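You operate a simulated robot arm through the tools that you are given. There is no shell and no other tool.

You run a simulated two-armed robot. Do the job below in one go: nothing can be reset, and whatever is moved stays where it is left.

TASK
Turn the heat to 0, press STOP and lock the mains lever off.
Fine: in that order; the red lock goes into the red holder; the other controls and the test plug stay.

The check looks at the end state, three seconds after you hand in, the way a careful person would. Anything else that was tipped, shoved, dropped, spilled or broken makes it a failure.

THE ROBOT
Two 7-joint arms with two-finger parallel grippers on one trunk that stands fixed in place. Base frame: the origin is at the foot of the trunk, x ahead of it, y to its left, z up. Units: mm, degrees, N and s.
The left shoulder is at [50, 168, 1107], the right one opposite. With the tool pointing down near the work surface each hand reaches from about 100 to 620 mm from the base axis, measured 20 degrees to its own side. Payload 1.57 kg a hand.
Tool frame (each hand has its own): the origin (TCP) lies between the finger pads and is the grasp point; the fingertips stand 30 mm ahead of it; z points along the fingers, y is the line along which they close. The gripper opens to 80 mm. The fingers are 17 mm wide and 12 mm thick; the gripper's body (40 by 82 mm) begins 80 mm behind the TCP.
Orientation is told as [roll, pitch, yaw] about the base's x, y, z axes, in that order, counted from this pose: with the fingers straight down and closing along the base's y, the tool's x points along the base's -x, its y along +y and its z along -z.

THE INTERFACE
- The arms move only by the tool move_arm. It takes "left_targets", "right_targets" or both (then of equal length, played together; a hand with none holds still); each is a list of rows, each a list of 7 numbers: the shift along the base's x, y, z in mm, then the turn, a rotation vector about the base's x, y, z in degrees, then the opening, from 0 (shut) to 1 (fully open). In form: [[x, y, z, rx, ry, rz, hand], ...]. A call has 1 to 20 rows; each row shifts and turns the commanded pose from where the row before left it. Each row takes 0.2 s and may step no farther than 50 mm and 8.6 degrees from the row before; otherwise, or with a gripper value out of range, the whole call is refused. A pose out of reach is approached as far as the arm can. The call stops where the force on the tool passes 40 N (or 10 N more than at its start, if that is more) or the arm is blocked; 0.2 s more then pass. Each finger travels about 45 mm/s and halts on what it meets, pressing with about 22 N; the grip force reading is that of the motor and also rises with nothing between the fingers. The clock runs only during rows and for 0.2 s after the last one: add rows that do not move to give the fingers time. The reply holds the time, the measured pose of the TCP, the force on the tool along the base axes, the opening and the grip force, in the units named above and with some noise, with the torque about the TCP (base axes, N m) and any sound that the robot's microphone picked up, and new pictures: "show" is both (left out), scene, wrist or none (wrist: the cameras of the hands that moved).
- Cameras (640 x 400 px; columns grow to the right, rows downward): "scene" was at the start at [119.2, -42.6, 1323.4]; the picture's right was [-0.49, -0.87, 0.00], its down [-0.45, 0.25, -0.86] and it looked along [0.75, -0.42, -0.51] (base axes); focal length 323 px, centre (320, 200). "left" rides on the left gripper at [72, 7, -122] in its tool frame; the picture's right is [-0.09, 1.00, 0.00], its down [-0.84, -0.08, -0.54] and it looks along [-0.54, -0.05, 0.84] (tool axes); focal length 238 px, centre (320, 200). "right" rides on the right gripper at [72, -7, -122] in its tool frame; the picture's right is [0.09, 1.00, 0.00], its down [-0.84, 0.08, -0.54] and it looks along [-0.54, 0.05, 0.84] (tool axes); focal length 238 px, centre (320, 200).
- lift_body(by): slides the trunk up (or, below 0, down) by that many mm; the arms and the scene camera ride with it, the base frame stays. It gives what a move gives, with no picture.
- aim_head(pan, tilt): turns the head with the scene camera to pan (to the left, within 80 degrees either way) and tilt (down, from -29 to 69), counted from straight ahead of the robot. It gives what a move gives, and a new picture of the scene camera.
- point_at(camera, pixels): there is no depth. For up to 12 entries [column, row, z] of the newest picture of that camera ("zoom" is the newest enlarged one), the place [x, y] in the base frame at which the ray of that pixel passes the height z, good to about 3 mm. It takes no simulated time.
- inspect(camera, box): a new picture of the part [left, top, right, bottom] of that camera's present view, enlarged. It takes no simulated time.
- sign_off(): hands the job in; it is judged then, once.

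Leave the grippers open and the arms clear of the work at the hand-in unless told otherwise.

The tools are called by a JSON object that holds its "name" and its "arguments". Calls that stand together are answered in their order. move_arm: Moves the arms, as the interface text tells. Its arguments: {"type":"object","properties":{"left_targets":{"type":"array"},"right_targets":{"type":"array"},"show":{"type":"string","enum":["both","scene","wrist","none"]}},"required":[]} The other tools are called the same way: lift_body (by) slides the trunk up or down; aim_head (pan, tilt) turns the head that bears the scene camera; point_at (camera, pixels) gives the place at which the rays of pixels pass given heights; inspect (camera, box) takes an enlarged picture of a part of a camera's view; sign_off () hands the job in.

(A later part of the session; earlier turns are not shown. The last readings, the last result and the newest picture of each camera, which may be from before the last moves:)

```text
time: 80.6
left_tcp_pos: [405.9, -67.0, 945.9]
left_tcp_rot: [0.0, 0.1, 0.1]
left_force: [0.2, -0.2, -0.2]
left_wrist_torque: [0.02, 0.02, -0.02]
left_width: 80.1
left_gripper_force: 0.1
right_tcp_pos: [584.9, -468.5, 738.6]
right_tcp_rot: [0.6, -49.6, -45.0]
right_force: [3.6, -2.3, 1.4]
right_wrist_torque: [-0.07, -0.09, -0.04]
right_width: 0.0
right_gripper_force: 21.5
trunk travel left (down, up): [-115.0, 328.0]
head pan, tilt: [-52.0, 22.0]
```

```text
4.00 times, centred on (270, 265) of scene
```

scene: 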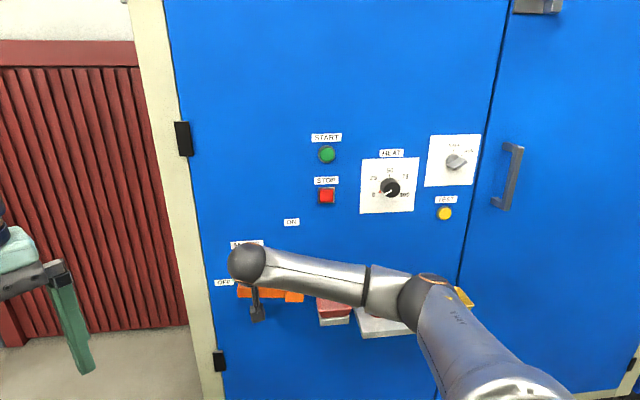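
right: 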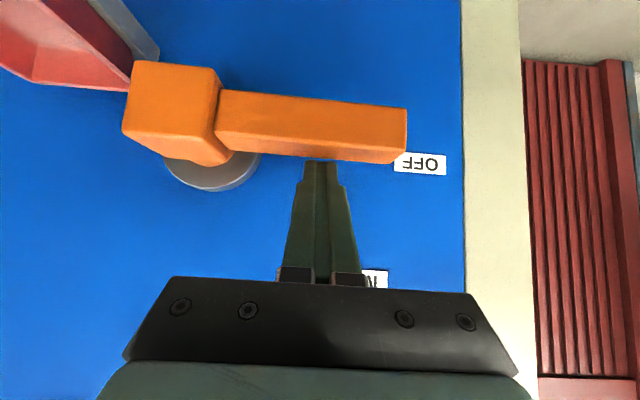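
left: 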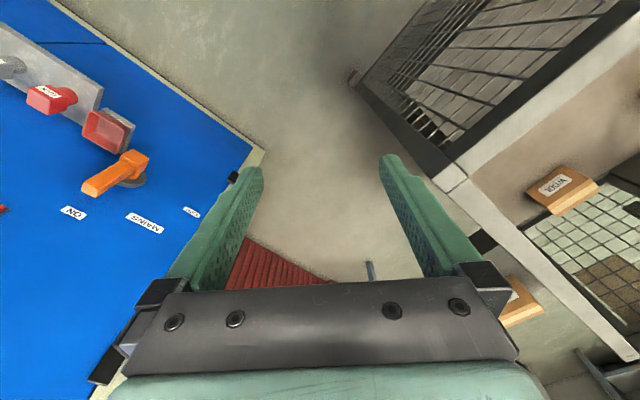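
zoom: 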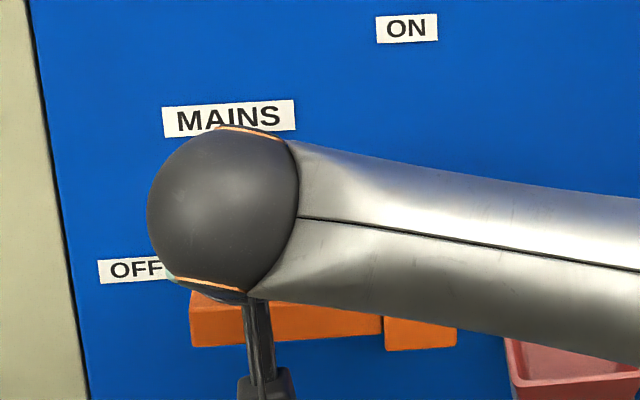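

The bar is within about 1° of horizontal. I'll nudge down another 1.5 mm to see whether there's an end stop.

{"name": "move_arm", "arguments": {"right_targets": [[0, 0, -0.8, 0, 0, 0, 0], [0, 0, -0.8, 0, 0, 0, 0], [0, 0, 0, 0, 0, 0, 0]], "show": "wrist"}}

{"name": "inspect", "arguments": {"camera": "right", "box": [210, 70, 460, 200]}}

```text
time: 81.4
left_tcp_pos: [405.6, -67.4, 945.9]
left_tcp_rot: [0.0, 0.0, 0.1]
left_force: [0.3, -0.5, -0.4]
left_wrist_torque: [0.01, -0.03, -0.01]
left_width: 80.1
left_gripper_force: 0.2
right_tcp_pos: [584.3, -467.9, 737.5]
right_tcp_rot: [0.6, -49.9, -45.1]
right_force: [7.4, -4.8, 3.7]
right_wrist_torque: [-0.14, -0.24, 0.06]
right_width: 0.0
right_gripper_force: 20.7
trunk travel left (down, up): [-115.0, 328.0]
head pan, tilt: [-52.0, 22.0]
```

right: 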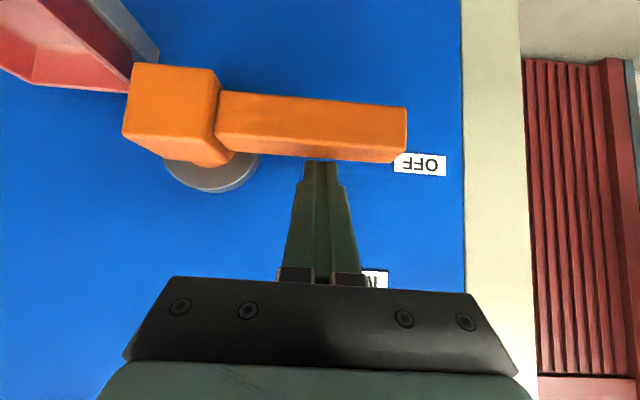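

```text
2.56 times, centred on (335, 135) of right
```

zoom: 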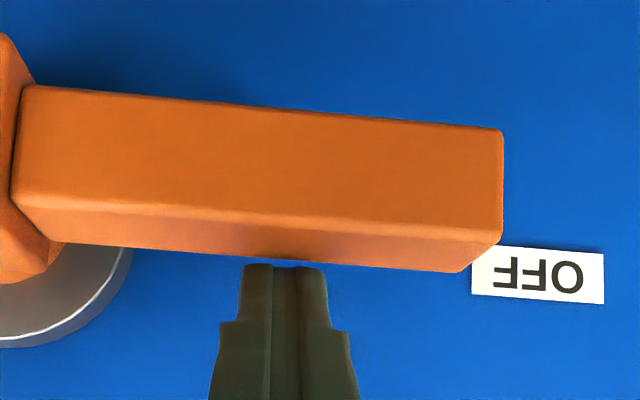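

Force is rising with little motion, which suggests the end stop. I'll do one more small nudge to confirm.

{"name": "move_arm", "arguments": {"right_targets": [[0, 0, -0.8, 0, 0, 0, 0], [0, 0, -0.8, 0, 0, 0, 0], [0, 0, 0, 0, 0, 0, 0]], "show": "wrist"}}

{"name": "inspect", "arguments": {"camera": "right", "box": [210, 70, 460, 200]}}

```text
time: 82.2
left_tcp_pos: [406.0, -66.2, 945.9]
left_tcp_rot: [-0.1, -0.1, 0.1]
left_force: [-0.7, -0.9, -0.1]
left_wrist_torque: [-0.03, -0.01, 0.0]
left_width: 79.9
left_gripper_force: 0.1
right_tcp_pos: [584.9, -468.1, 737.7]
right_tcp_rot: [0.7, -49.9, -45.2]
right_force: [5.2, -5.1, 13.4]
right_wrist_torque: [-0.31, -0.19, -0.09]
right_width: 0.0
right_gripper_force: 21.9
trunk travel left (down, up): [-115.0, 328.0]
head pan, tilt: [-52.0, 22.0]
```

right: 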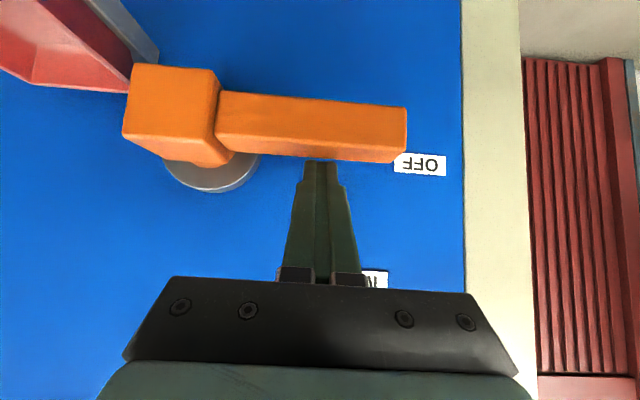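

```text
2.56 times, centred on (335, 135) of right
```

zoom: 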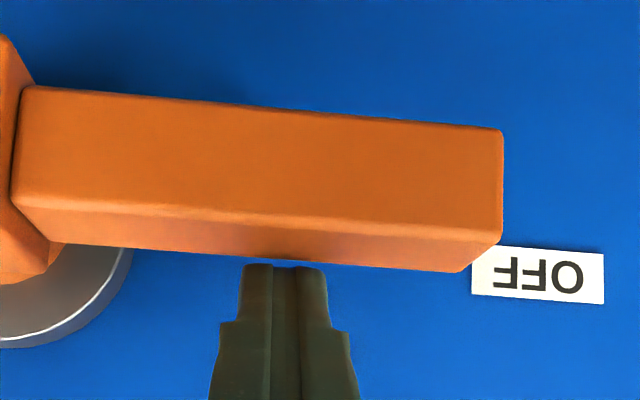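

The lever is on its hard stop at OFF: z no longer changes while the force rises. Now I'll retreat up and out, then move right toward the LOCK on the shelf, staying high and about 120 mm out from the panel.

{"name": "move_arm", "arguments": {"right_targets": [[0, 0, 8, 0, 0, 0, 0], [-6, 6, 12, 0, 0, 0, 0], [-12, 12, 12, 0, 0, 0, 0], [-16, 16, 12, 0, 0, 0, 0], [-16, 16, 8, 0, 0, 0, 0], [-33, -33, 0, 0, 0, 0, 0], [-33, -33, 0, 0, 0, 0, 0], [-33, -33, 0, 0, 0, 0, 0], [0, 0, 0, 0, 0, 0, 0]], "show": "both"}}

```text
time: 84.2
left_tcp_pos: [404.0, -66.2, 946.5]
left_tcp_rot: [0.0, -0.1, 0.0]
left_force: [0.1, -0.1, 0.7]
left_wrist_torque: [-0.02, 0.01, -0.01]
left_width: 79.7
left_gripper_force: 0.0
right_tcp_pos: [436.8, -516.0, 790.0]
right_tcp_rot: [0.7, -49.7, -45.0]
right_force: [-0.7, -0.2, -0.2]
right_wrist_torque: [0.03, 0.0, 0.01]
right_width: 0.0
right_gripper_force: 21.4
trunk travel left (down, up): [-115.0, 328.0]
head pan, tilt: [-52.0, 22.0]
```

scene: 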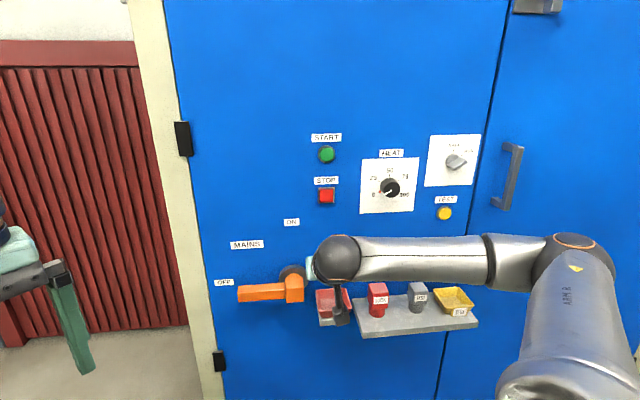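
right: 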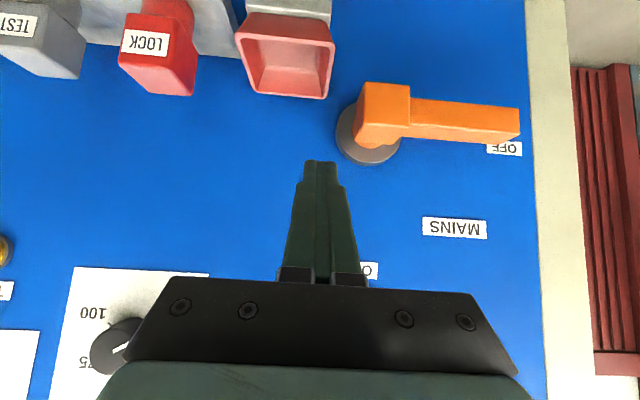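

The lever sits horizontally at OFF. I'll zoom on the lock and the red holder from this view.

{"name": "inspect", "arguments": {"camera": "right", "box": [80, 0, 360, 120]}}

{"name": "inspect", "arguments": {"camera": "scene", "box": [300, 260, 440, 350]}}

```text
2.29 times, centred on (220, 60) of right
```

zoom: 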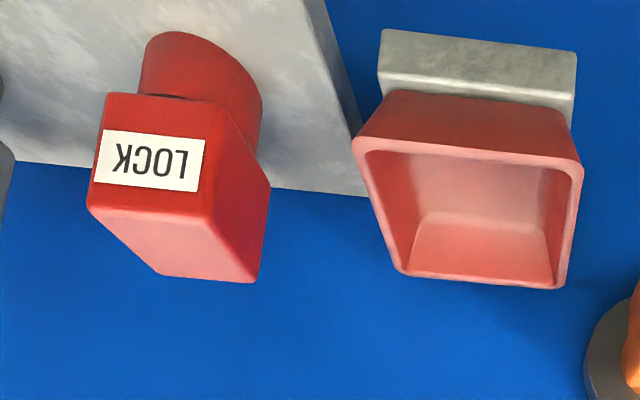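

```text
4.44 times, centred on (370, 305) of scene
```

zoom: 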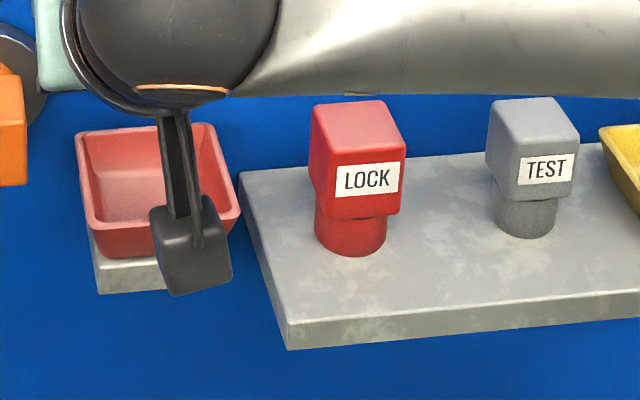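

I'll compute rays for the lock head's top edges and the tray rim corners from both cameras.

{"name": "point_at", "arguments": {"camera": "right", "pixels": [[144.7, 65, 700], [144.7, 65, 680], [170.4, 94.9, 700], [170.4, 94.9, 680], [235.7, 36.8, 660], [235.7, 36.8, 640], [332.6, 46, 660], [332.6, 46, 640], [328, 97.5, 660], [328, 97.5, 640], [256.5, 91, 660], [256.5, 91, 640]]}}

{"name": "point_at", "arguments": {"camera": "scene", "pixels": [[380.1, 294.9, 700], [380.1, 294.9, 680], [376.3, 282.7, 700], [376.3, 282.7, 680], [315.3, 290.8, 660], [315.3, 290.8, 640], [345.9, 287.7, 660], [345.9, 287.7, 640], [352, 307.3, 660], [352, 307.3, 640], [318.9, 311.8, 660], [318.9, 311.8, 640]]}}

```text
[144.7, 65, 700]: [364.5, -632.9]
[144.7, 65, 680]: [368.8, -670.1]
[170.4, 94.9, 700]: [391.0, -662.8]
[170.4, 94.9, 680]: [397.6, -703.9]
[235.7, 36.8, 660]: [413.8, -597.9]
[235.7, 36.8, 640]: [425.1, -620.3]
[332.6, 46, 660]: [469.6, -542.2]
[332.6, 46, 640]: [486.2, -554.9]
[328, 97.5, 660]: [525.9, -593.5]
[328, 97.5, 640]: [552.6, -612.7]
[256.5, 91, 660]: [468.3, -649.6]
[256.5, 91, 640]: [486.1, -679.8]
```

```text
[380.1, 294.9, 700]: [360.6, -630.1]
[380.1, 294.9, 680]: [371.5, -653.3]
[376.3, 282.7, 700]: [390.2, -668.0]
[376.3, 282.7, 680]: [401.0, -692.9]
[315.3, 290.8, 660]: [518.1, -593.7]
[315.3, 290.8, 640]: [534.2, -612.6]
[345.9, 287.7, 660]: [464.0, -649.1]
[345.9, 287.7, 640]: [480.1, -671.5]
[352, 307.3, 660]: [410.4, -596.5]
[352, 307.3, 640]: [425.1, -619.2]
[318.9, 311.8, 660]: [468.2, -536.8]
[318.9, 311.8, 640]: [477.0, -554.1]
```

The lock head's top is at z≈700, its centre is about s=-193 along the panel and 67 mm out, and it is about 38 mm wide. The tray rim is at z≈662, centred at about s=-90 and 43 mm out. I'll open the gripper and move to a pre-grasp in front of and above the lock.

{"name": "move_arm", "arguments": {"right_targets": [[-25.6, -23, -8, 0, 0, 0, 0.5], [-25.6, -23, -12, 0, 0, 0, 0.9], [-25.6, -23, -16, 0, 0, 0, 0.9], [-25.6, -23, -16, 0, 0, 0, 0.9], [0, 0, 0, 0, 0, 0, 0.9]], "show": "both"}}

{"name": "inspect", "arguments": {"camera": "right", "box": [200, 40, 440, 200]}}

```text
time: 85.4
left_tcp_pos: [406.6, -67.1, 945.9]
left_tcp_rot: [0.1, 0.0, 0.1]
left_force: [-0.2, 0.1, -0.4]
left_wrist_torque: [-0.01, 0.01, -0.01]
left_width: 79.8
left_gripper_force: 0.1
right_tcp_pos: [331.3, -609.7, 735.4]
right_tcp_rot: [0.6, -49.6, -45.1]
right_force: [-0.2, -0.4, -0.6]
right_wrist_torque: [0.03, 0.02, 0.0]
right_width: 71.9
right_gripper_force: 0.0
trunk travel left (down, up): [-115.0, 328.0]
head pan, tilt: [-52.0, 22.0]
```

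scene: 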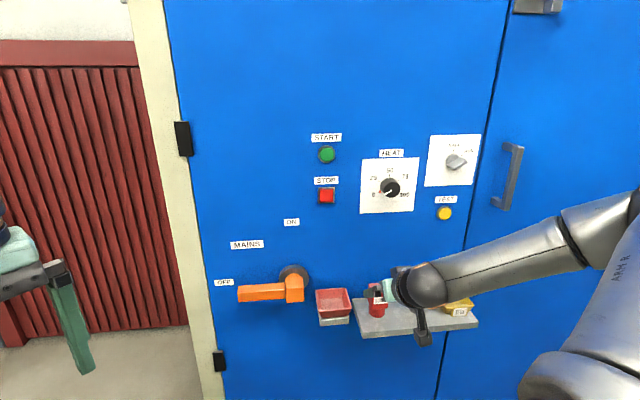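
right: 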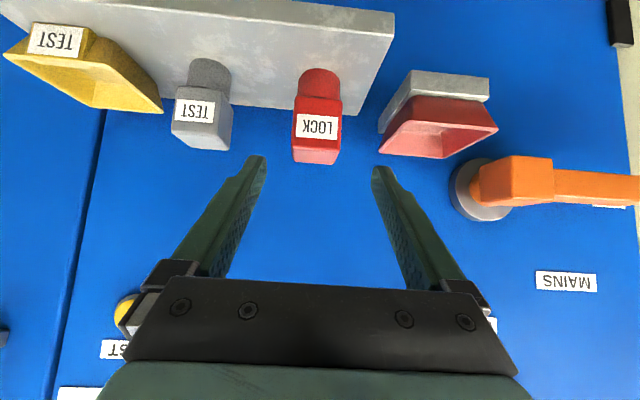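

```text
2.50 times, centred on (320, 120) of right
```

zoom: 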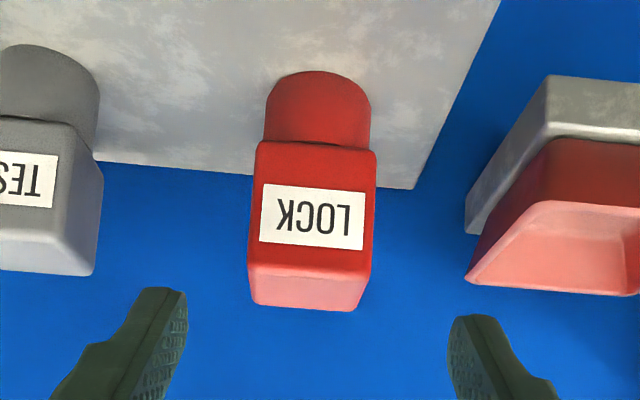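

The lock sits centred within about 4 mm. I'll correct that (4 mm right) and advance 35 mm along the tool axis, then check again before straddling it.

{"name": "move_arm", "arguments": {"right_targets": [[-2.6, -2.6, 0, 0, 0, 0, 0.9], [6.3, -6.3, -7.5, 0, 0, 0, 0.9], [6.3, -6.3, -7.5, 0, 0, 0, 0.9], [6.3, -6.3, -7.5, 0, 0, 0, 0.9], [0, 0, 0, 0, 0, 0, 0.9]], "show": "both"}}

{"name": "inspect", "arguments": {"camera": "right", "box": [200, 60, 440, 220]}}

{"name": "inspect", "arguments": {"camera": "scene", "box": [330, 250, 450, 340]}}

```text
time: 86.6
left_tcp_pos: [405.2, -67.9, 945.1]
left_tcp_rot: [0.0, -0.1, 0.1]
left_force: [0.1, 0.4, -0.6]
left_wrist_torque: [0.02, 0.03, 0.03]
left_width: 80.1
left_gripper_force: 0.0
right_tcp_pos: [349.9, -629.9, 712.8]
right_tcp_rot: [0.6, -49.5, -44.9]
right_force: [0.3, -0.4, 0.0]
right_wrist_torque: [0.02, 0.04, -0.05]
right_width: 72.2
right_gripper_force: 0.0
trunk travel left (down, up): [-115.0, 328.0]
head pan, tilt: [-52.0, 22.0]
```

scene: 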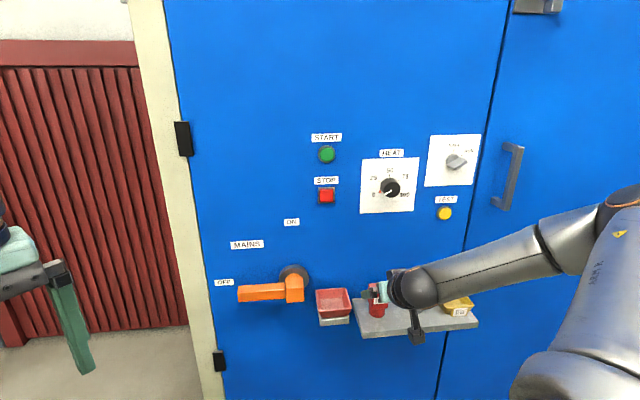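
right: 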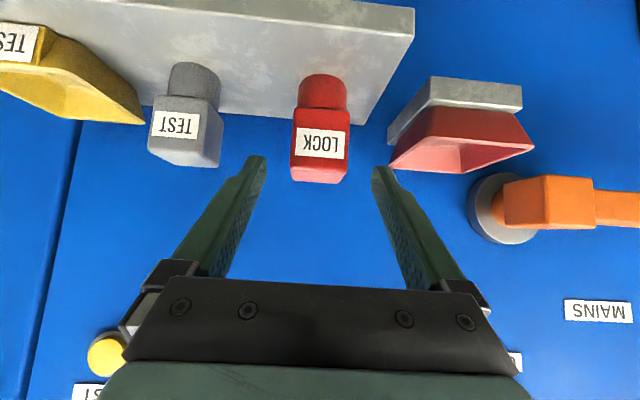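

```text
2.50 times, centred on (320, 140) of right
```

zoom: 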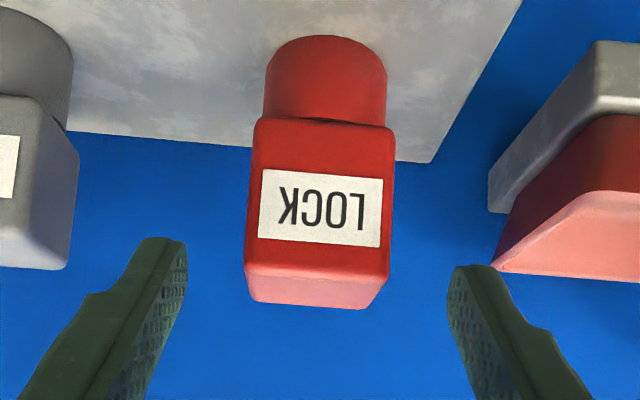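

```text
4.44 times, centred on (390, 295) of scene
```

zoom: 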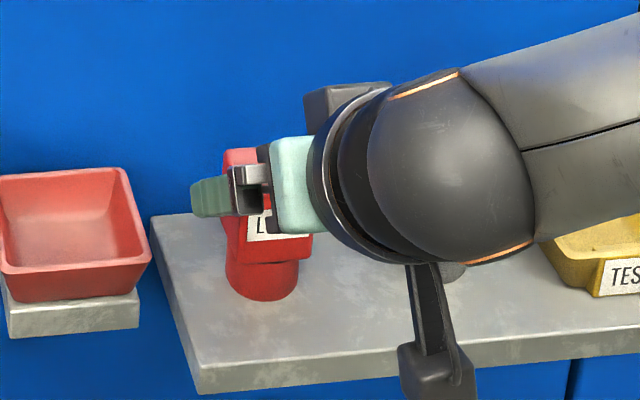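

The lock is centred between the fingers, and its head spans z≈654–695. I'll advance the remaining 39 mm or so along the tool axis so the pads straddle the head.

{"name": "move_arm", "arguments": {"right_targets": [[5.1, -5.1, -6.5, 0, 0, 0, 0.9], [5.1, -5.1, -6.5, 0, 0, 0, 0.9], [5.1, -5.1, -6.5, 0, 0, 0, 0.9], [5.1, -5.1, -6.5, 0, 0, 0, 0.9], [0, 0, 0, 0, 0, 0, 0.9]], "show": "both"}}

{"name": "inspect", "arguments": {"camera": "right", "box": [200, 60, 440, 220]}}

{"name": "inspect", "arguments": {"camera": "scene", "box": [330, 250, 450, 340]}}

```text
time: 87.8
left_tcp_pos: [405.2, -67.1, 946.2]
left_tcp_rot: [0.0, 0.0, 0.1]
left_force: [0.4, -0.1, -0.5]
left_wrist_torque: [-0.01, 0.01, 0.02]
left_width: 79.9
left_gripper_force: 0.1
right_tcp_pos: [369.5, -652.1, 686.1]
right_tcp_rot: [0.6, -49.6, -45.0]
right_force: [0.3, 0.0, -0.4]
right_wrist_torque: [0.01, 0.01, -0.06]
right_width: 72.2
right_gripper_force: 0.1
trunk travel left (down, up): [-115.0, 328.0]
head pan, tilt: [-52.0, 22.0]
```

scene: 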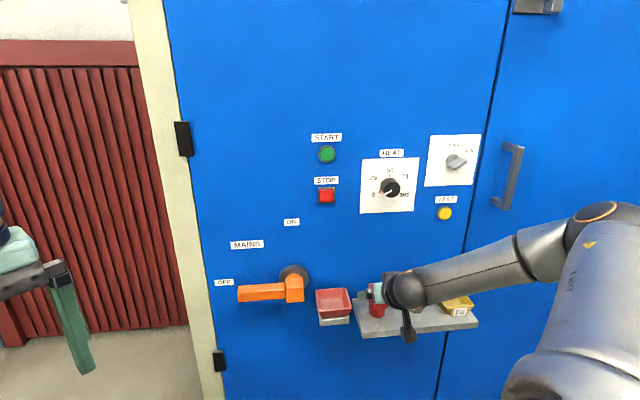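
right: 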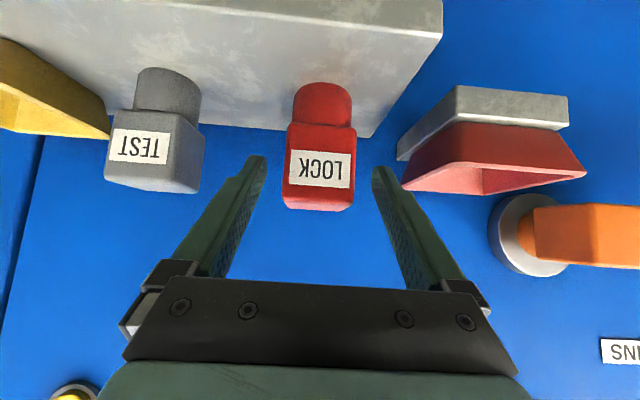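

```text
2.50 times, centred on (320, 140) of right
```

zoom: 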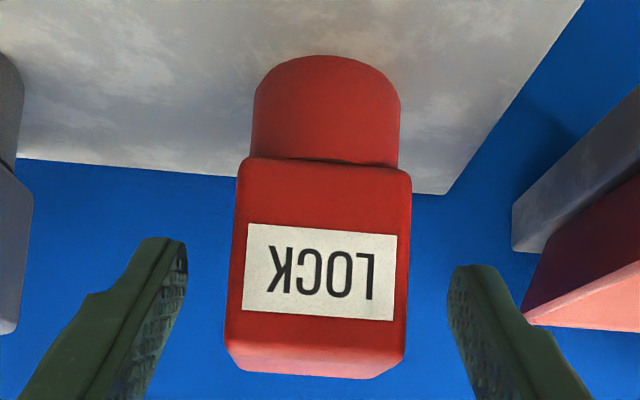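

```text
4.44 times, centred on (390, 295) of scene
```

zoom: 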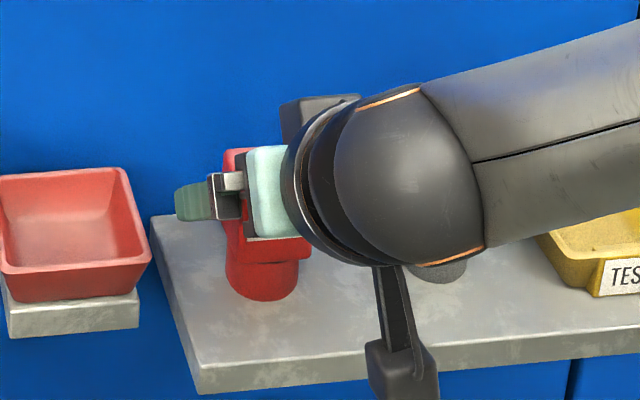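

The head is centred between the pads. I'll close on it.

{"name": "move_arm", "arguments": {"right_targets": [[0, 0, 0, 0, 0, 0, 0.6], [0, 0, 0, 0, 0, 0, 0.3], [0, 0, 0, 0, 0, 0, 0.3], [0, 0, 0, 0, 0, 0, 0.3], [0, 0, 0, 0, 0, 0, 0.3]], "show": "both"}}

{"name": "inspect", "arguments": {"camera": "right", "box": [200, 60, 440, 220]}}

```text
time: 89.0
left_tcp_pos: [405.1, -66.0, 945.1]
left_tcp_rot: [0.0, 0.1, 0.1]
left_force: [0.0, 0.5, -0.8]
left_wrist_torque: [-0.01, 0.03, 0.02]
left_width: 79.8
left_gripper_force: 0.1
right_tcp_pos: [369.9, -650.5, 685.6]
right_tcp_rot: [0.5, -49.6, -45.0]
right_force: [0.2, -0.4, 0.4]
right_wrist_torque: [-0.01, -0.02, 0.03]
right_width: 41.4
right_gripper_force: 21.8
trunk travel left (down, up): [-115.0, 328.0]
head pan, tilt: [-52.0, 22.0]
```

scene: 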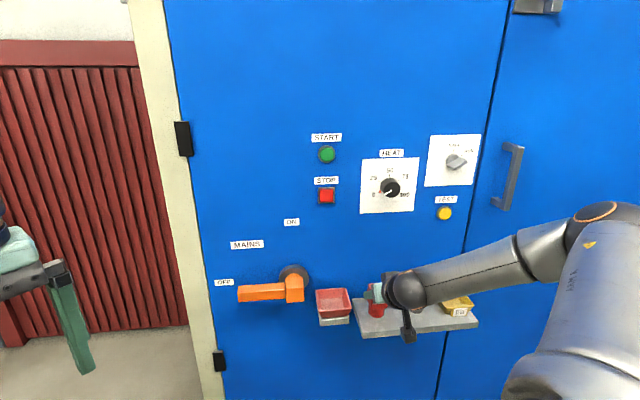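
right: 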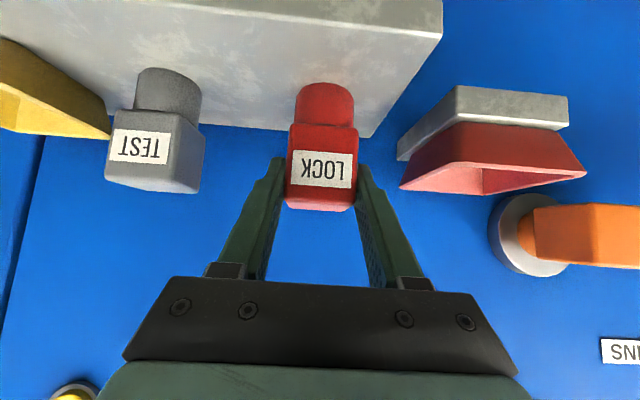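

```text
2.50 times, centred on (320, 140) of right
```

zoom: 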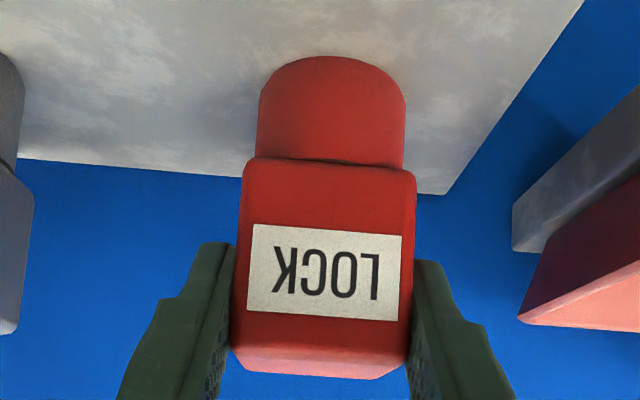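

Gripped at 41.4 mm. I'll lift slowly, 20 mm first, and check that the lock comes along upright.

{"name": "move_arm", "arguments": {"right_targets": [[0, 0, 5, 0, 0, 0, 0.3], [0, 0, 5, 0, 0, 0, 0.3], [0, 0, 10, 0, 0, 0, 0.3], [0, 0, 0, 0, 0, 0, 0.3]], "show": "both"}}

{"name": "inspect", "arguments": {"camera": "scene", "box": [330, 250, 450, 340]}}

```text
time: 90.0
left_tcp_pos: [404.8, -67.3, 946.0]
left_tcp_rot: [-0.1, 0.0, 0.1]
left_force: [-0.7, 0.0, -0.7]
left_wrist_torque: [0.0, 0.01, -0.05]
left_width: 79.5
left_gripper_force: 0.0
right_tcp_pos: [370.1, -651.9, 706.0]
right_tcp_rot: [0.5, -49.6, -45.0]
right_force: [-0.5, -0.4, -2.0]
right_wrist_torque: [0.03, 0.04, -0.01]
right_width: 41.5
right_gripper_force: 22.0
trunk travel left (down, up): [-115.0, 328.0]
head pan, tilt: [-52.0, 22.0]
```

scene: 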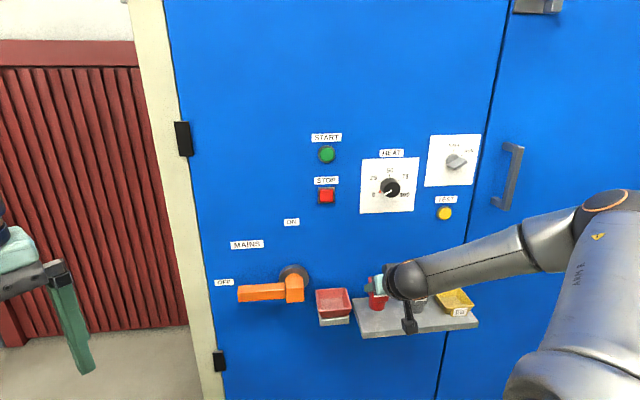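
right: 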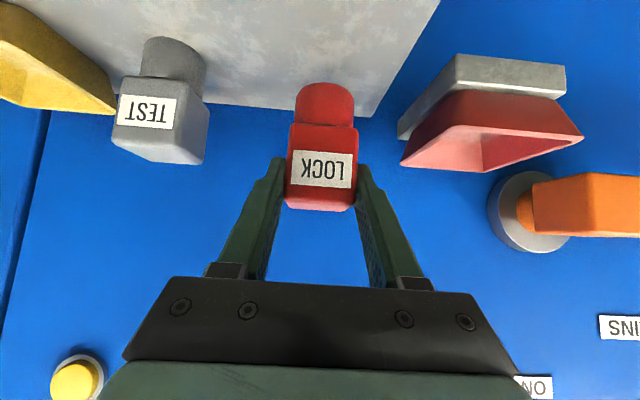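

```text
4.44 times, centred on (390, 295) of scene
```

zoom: 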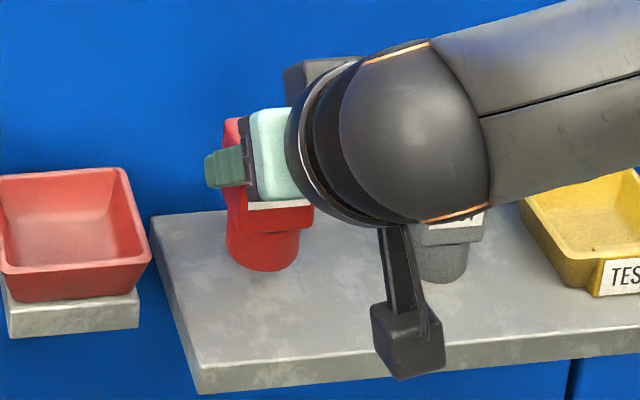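

The lock is in the grip and hanging upright, with about 2 N of weight. I'll lift 55 mm more and carry it left until it's in front of and above the red holder.

{"name": "move_arm", "arguments": {"right_targets": [[0, 0, 18, 0, 0, 0, 0.3], [0, 0, 18, 0, 0, 0, 0.3], [0, 0, 19, 0, 0, 0, 0.3], [19, 19, 0, 0, 0, 0, 0.3], [19, 19, 0, 0, 0, 0, 0.3], [19, 19, 0, 0, 0, 0, 0.3], [19, 19, 0, 0, 0, 0, 0.3], [0, 0, 0, 0, 0, 0, 0.3]], "show": "both"}}

{"name": "inspect", "arguments": {"camera": "right", "box": [200, 0, 440, 160]}}

{"name": "inspect", "arguments": {"camera": "scene", "box": [280, 235, 420, 335]}}

```text
time: 91.8
left_tcp_pos: [405.2, -67.0, 946.2]
left_tcp_rot: [0.0, 0.0, 0.1]
left_force: [0.8, -0.6, -0.1]
left_wrist_torque: [0.02, 0.01, 0.0]
left_width: 80.1
left_gripper_force: 0.0
right_tcp_pos: [446.2, -574.7, 762.1]
right_tcp_rot: [0.4, -49.6, -45.0]
right_force: [0.1, 0.3, -1.6]
right_wrist_torque: [0.01, -0.02, -0.05]
right_width: 41.7
right_gripper_force: 22.0
trunk travel left (down, up): [-115.0, 328.0]
head pan, tilt: [-52.0, 22.0]
```

scene: 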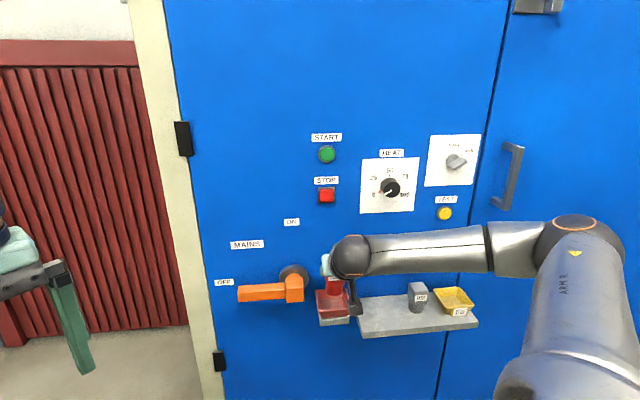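
right: 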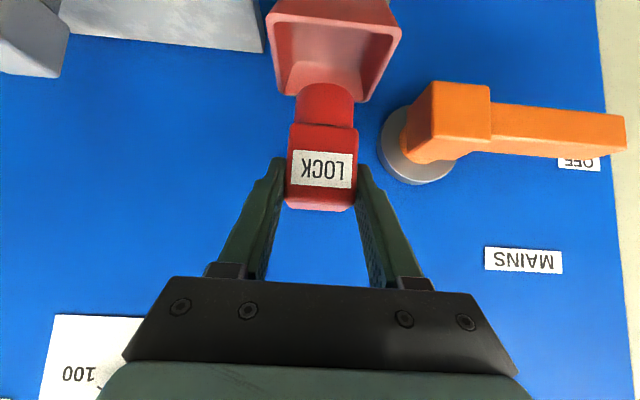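

```text
2.50 times, centred on (320, 80) of right
```

zoom: 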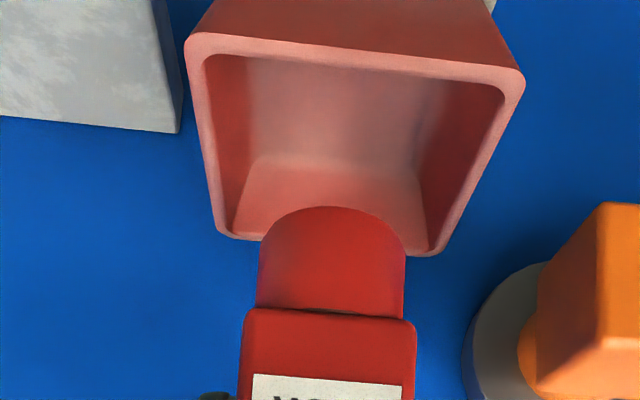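

```text
4.00 times, centred on (350, 285) of scene
```

zoom: 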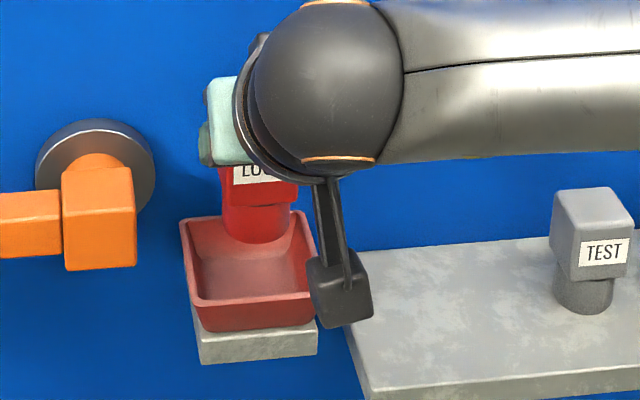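

I have a clear view of the tray below the lock. I'll get the tray's rim corners and floor edge from this close view.

{"name": "point_at", "arguments": {"camera": "right", "pixels": [[266.8, 18, 662], [402, 32, 662], [366.8, 102, 662], [278.8, 94, 662], [266.8, 18, 655], [366.8, 102, 655], [278.8, 94, 655], [402, 32, 655], [326.4, 67.2, 640], [326.4, 67.2, 630], [326.4, 67.2, 620]]}}

```text
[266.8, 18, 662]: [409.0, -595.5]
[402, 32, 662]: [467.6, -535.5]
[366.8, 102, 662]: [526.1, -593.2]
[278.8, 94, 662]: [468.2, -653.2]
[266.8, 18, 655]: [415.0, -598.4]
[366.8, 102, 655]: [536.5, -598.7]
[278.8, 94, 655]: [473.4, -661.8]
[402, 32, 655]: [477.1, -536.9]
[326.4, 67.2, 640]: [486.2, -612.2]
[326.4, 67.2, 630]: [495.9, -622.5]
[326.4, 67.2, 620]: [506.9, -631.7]
```

The tray is about an 83 mm square, centred near s=-89. The lock's centre is roughly 17 mm ahead of the TCP. I'll move in about 14 mm and 2 mm left, lower about 20 mm so the lock's bottom is just above the rim, and then check alignment from both cameras.

{"name": "move_arm", "arguments": {"right_targets": [[5.7, -4.3, 0, 0, 0, 0, 0.3], [5.7, -4.3, 0, 0, 0, 0, 0.3], [0, 0, -6, 0, 0, 0, 0.3], [0, 0, -6, 0, 0, 0, 0.3], [0, 0, -6, 0, 0, 0, 0.3], [0, 0, 0, 0, 0, 0, 0.3]], "show": "both"}}

{"name": "inspect", "arguments": {"camera": "right", "box": [200, 0, 440, 160]}}

{"name": "inspect", "arguments": {"camera": "scene", "box": [300, 255, 390, 335]}}

```text
time: 93.2
left_tcp_pos: [405.6, -66.3, 947.0]
left_tcp_rot: [-0.1, 0.0, 0.1]
left_force: [-0.5, 1.0, -0.6]
left_wrist_torque: [-0.01, -0.03, -0.05]
left_width: 79.9
left_gripper_force: 0.1
right_tcp_pos: [457.1, -584.0, 743.7]
right_tcp_rot: [0.6, -49.6, -44.9]
right_force: [-0.9, 0.2, -1.1]
right_wrist_torque: [0.02, 0.04, 0.0]
right_width: 41.8
right_gripper_force: 22.2
trunk travel left (down, up): [-115.0, 328.0]
head pan, tilt: [-52.0, 22.0]
```

scene: 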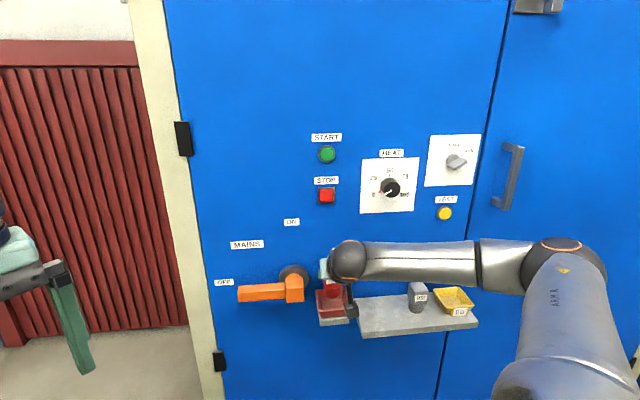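
right: 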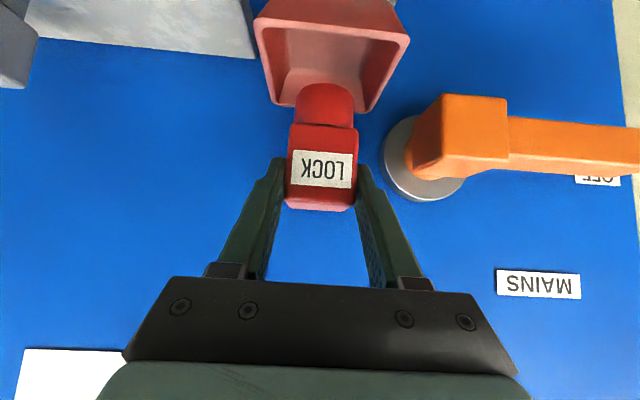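

```text
2.50 times, centred on (320, 80) of right
```

zoom: 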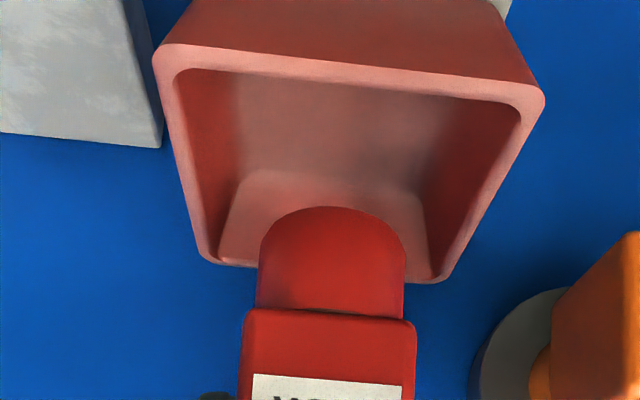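

```text
5.00 times, centred on (345, 295) of scene
```

zoom: 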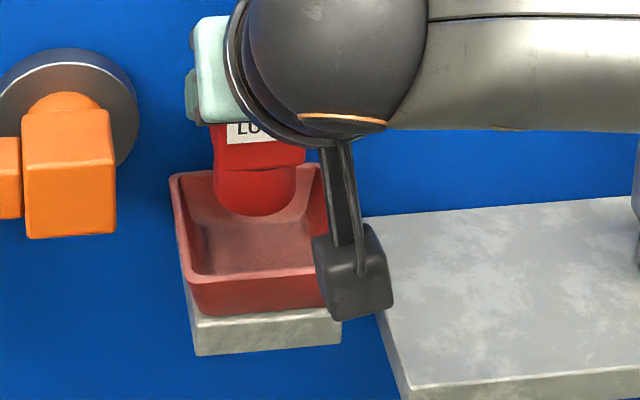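

I'll compare the lock's bottom-front point and the tray rim from both cameras at candidate heights.

{"name": "point_at", "arguments": {"camera": "right", "pixels": [[252.8, 24.8, 658], [410, 40, 658], [368, 113.2, 658], [272, 103.2, 658], [252.8, 24.8, 650], [410, 40, 650], [368, 113.2, 650], [272, 103.2, 650], [325.2, 82.8, 670], [325.2, 82.8, 665]]}}

{"name": "point_at", "arguments": {"camera": "scene", "pixels": [[334, 298.2, 670], [334, 298.2, 665], [332.6, 311.6, 658], [332.6, 311.6, 650], [315.4, 290.6, 658], [315.4, 290.6, 650], [319.5, 311.5, 658], [319.5, 311.5, 650]]}}

```text
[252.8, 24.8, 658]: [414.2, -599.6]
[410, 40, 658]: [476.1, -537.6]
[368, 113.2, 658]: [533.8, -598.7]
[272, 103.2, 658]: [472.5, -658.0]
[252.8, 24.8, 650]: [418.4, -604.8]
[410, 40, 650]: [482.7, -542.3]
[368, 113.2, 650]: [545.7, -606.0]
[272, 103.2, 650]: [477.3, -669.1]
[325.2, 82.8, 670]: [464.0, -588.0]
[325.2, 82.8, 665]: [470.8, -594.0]
```

```text
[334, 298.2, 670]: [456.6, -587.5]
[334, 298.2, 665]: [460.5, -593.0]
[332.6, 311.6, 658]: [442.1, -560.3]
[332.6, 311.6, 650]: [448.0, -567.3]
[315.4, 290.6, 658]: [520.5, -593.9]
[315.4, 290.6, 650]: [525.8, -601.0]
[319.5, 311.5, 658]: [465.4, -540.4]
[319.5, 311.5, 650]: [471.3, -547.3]
```

The estimates agree that the lock is laterally centred and within a few millimetres in depth, perhaps 3 mm short. I'll move in 3 mm, lower 12 mm toward the rim plane and re-check.

{"name": "move_arm", "arguments": {"right_targets": [[2.1, -2.1, 0, 0, 0, 0, 0.3], [0, 0, -4, 0, 0, 0, 0.3], [0, 0, -4, 0, 0, 0, 0.3], [0, 0, -4, 0, 0, 0, 0.3], [0, 0, 0, 0, 0, 0, 0.3]], "show": "both"}}

{"name": "inspect", "arguments": {"camera": "right", "box": [200, 0, 440, 160]}}

{"name": "inspect", "arguments": {"camera": "scene", "box": [300, 255, 390, 335]}}

```text
time: 94.4
left_tcp_pos: [406.8, -67.7, 946.8]
left_tcp_rot: [0.0, 0.0, 0.0]
left_force: [0.0, 0.7, -0.8]
left_wrist_torque: [0.0, 0.0, 0.0]
left_width: 79.9
left_gripper_force: 0.1
right_tcp_pos: [459.5, -585.2, 731.7]
right_tcp_rot: [0.6, -49.6, -45.0]
right_force: [0.3, 0.7, -1.6]
right_wrist_torque: [0.04, 0.02, -0.03]
right_width: 41.6
right_gripper_force: 22.1
trunk travel left (down, up): [-115.0, 328.0]
head pan, tilt: [-52.0, 22.0]
```

scene: 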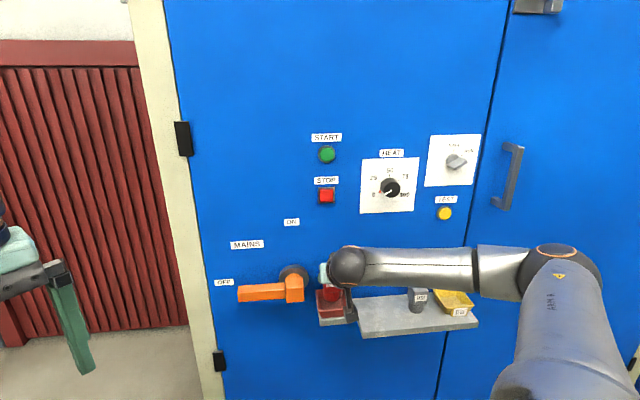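
right: 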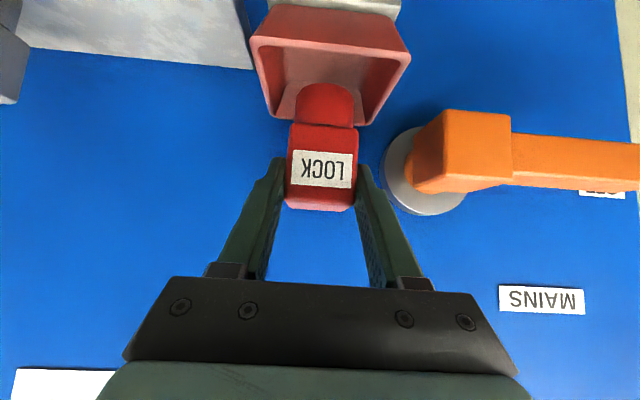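

```text
2.50 times, centred on (320, 80) of right
```

zoom: 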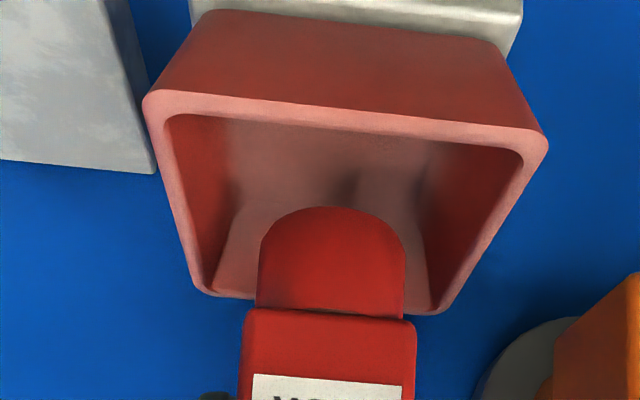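

```text
5.00 times, centred on (345, 295) of scene
```

zoom: 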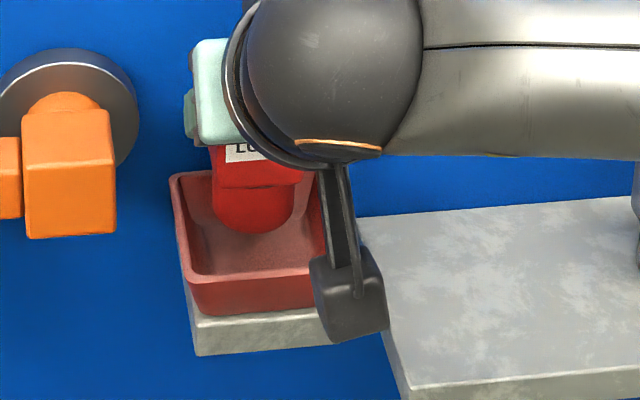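

The lock is close to centred over the tray, and the two cameras bracket the tray centre within about 4 mm. I'll lower it slowly into the tray, watching the forces.

{"name": "move_arm", "arguments": {"right_targets": [[0, 0, -4, 0, 0, 0, 0.3], [0, 0, -4, 0, 0, 0, 0.3], [0, 0, -4, 0, 0, 0, 0.3], [0, 0, 0, 0, 0, 0, 0.3]], "show": "both"}}

{"name": "inspect", "arguments": {"camera": "right", "box": [200, 0, 440, 160]}}

{"name": "inspect", "arguments": {"camera": "scene", "box": [300, 255, 390, 335]}}

```text
time: 95.4
left_tcp_pos: [405.6, -66.6, 946.5]
left_tcp_rot: [-0.1, -0.1, 0.2]
left_force: [-0.8, 0.3, 0.2]
left_wrist_torque: [0.01, 0.0, -0.03]
left_width: 79.8
left_gripper_force: 0.0
right_tcp_pos: [458.0, -585.1, 720.8]
right_tcp_rot: [0.6, -49.7, -45.0]
right_force: [-4.6, 4.6, 2.5]
right_wrist_torque: [0.22, 0.21, -0.01]
right_width: 41.7
right_gripper_force: 22.0
trunk travel left (down, up): [-115.0, 328.0]
head pan, tilt: [-52.0, 22.0]
```

scene: 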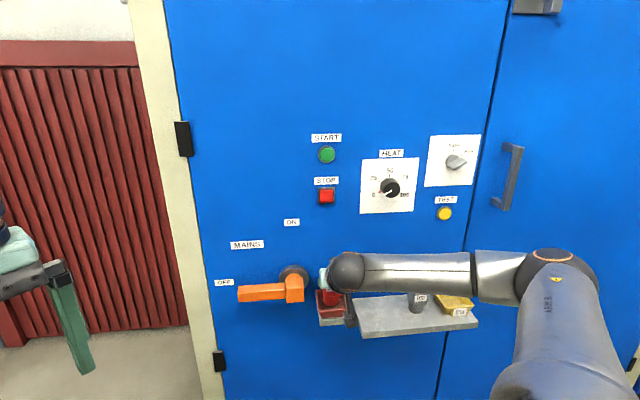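
right: 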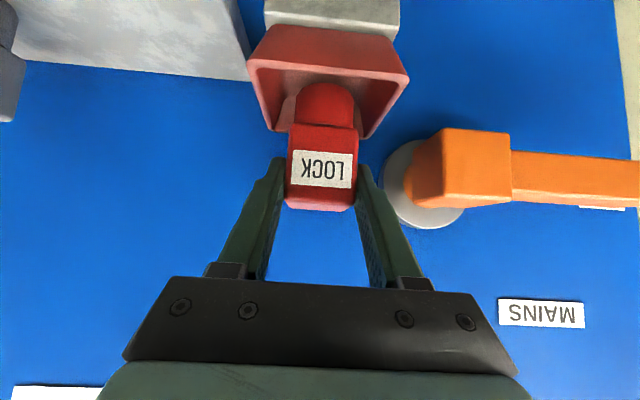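

```text
2.50 times, centred on (320, 80) of right
```

zoom: 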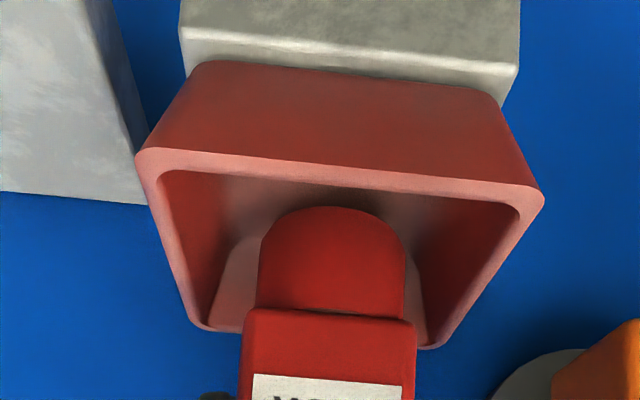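

```text
5.00 times, centred on (345, 295) of scene
```

zoom: 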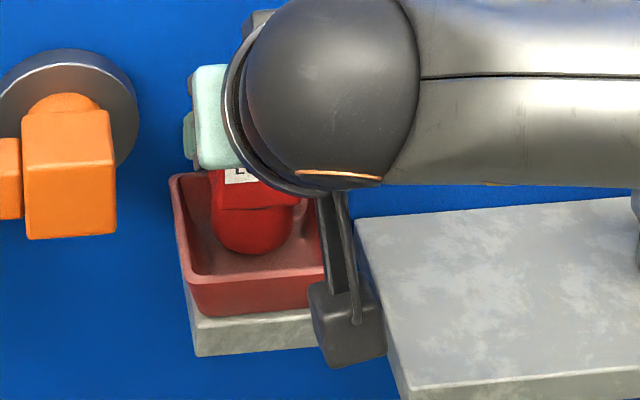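

Contact: a force of about 6 N pushes outward, so the lock's base touches the back wall and is a bit too far in. I'll raise 5 mm, move out 8 mm, and re-check.

{"name": "move_arm", "arguments": {"right_targets": [[0, 0, 5, 0, 0, 0, 0.3], [-2.8, 2.8, 0, 0, 0, 0, 0.3], [-2.8, 2.8, 0, 0, 0, 0, 0.3], [0, 0, 0, 0, 0, 0, 0.3]], "show": "both"}}

{"name": "inspect", "arguments": {"camera": "right", "box": [200, 0, 440, 160]}}

{"name": "inspect", "arguments": {"camera": "scene", "box": [300, 255, 390, 335]}}

```text
time: 96.4
left_tcp_pos: [406.8, -67.7, 946.3]
left_tcp_rot: [0.1, 0.0, 0.1]
left_force: [-0.2, -0.1, 0.4]
left_wrist_torque: [-0.01, -0.01, 0.0]
left_width: 80.0
left_gripper_force: 0.1
right_tcp_pos: [454.2, -579.5, 724.9]
right_tcp_rot: [0.6, -49.6, -45.0]
right_force: [0.8, 0.4, -1.2]
right_wrist_torque: [0.01, -0.01, 0.0]
right_width: 41.4
right_gripper_force: 21.9
trunk travel left (down, up): [-115.0, 328.0]
head pan, tilt: [-52.0, 22.0]
```

scene: 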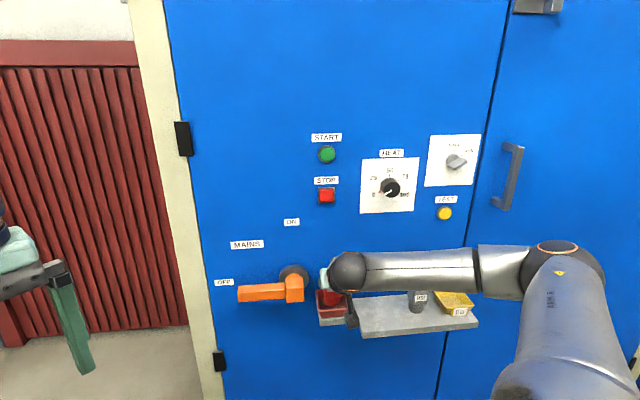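
right: 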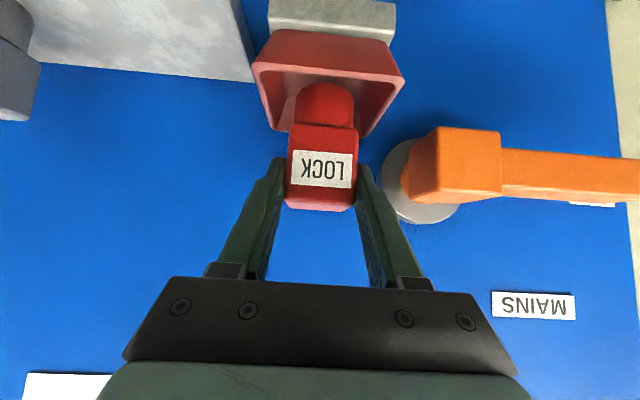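

```text
2.50 times, centred on (320, 80) of right
```

zoom: 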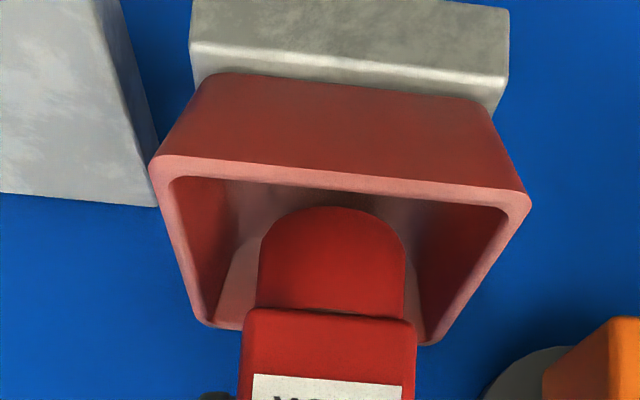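

```text
5.00 times, centred on (345, 295) of scene
```

zoom: 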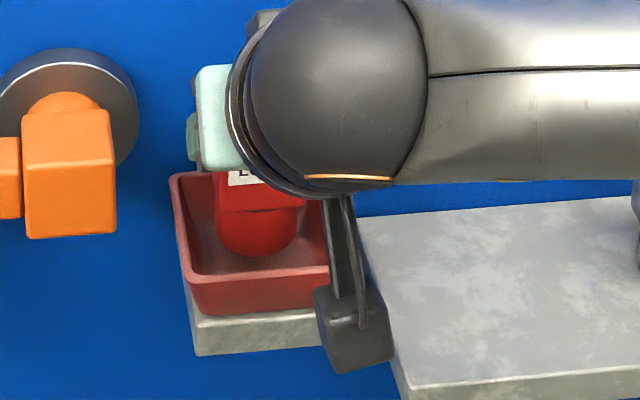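

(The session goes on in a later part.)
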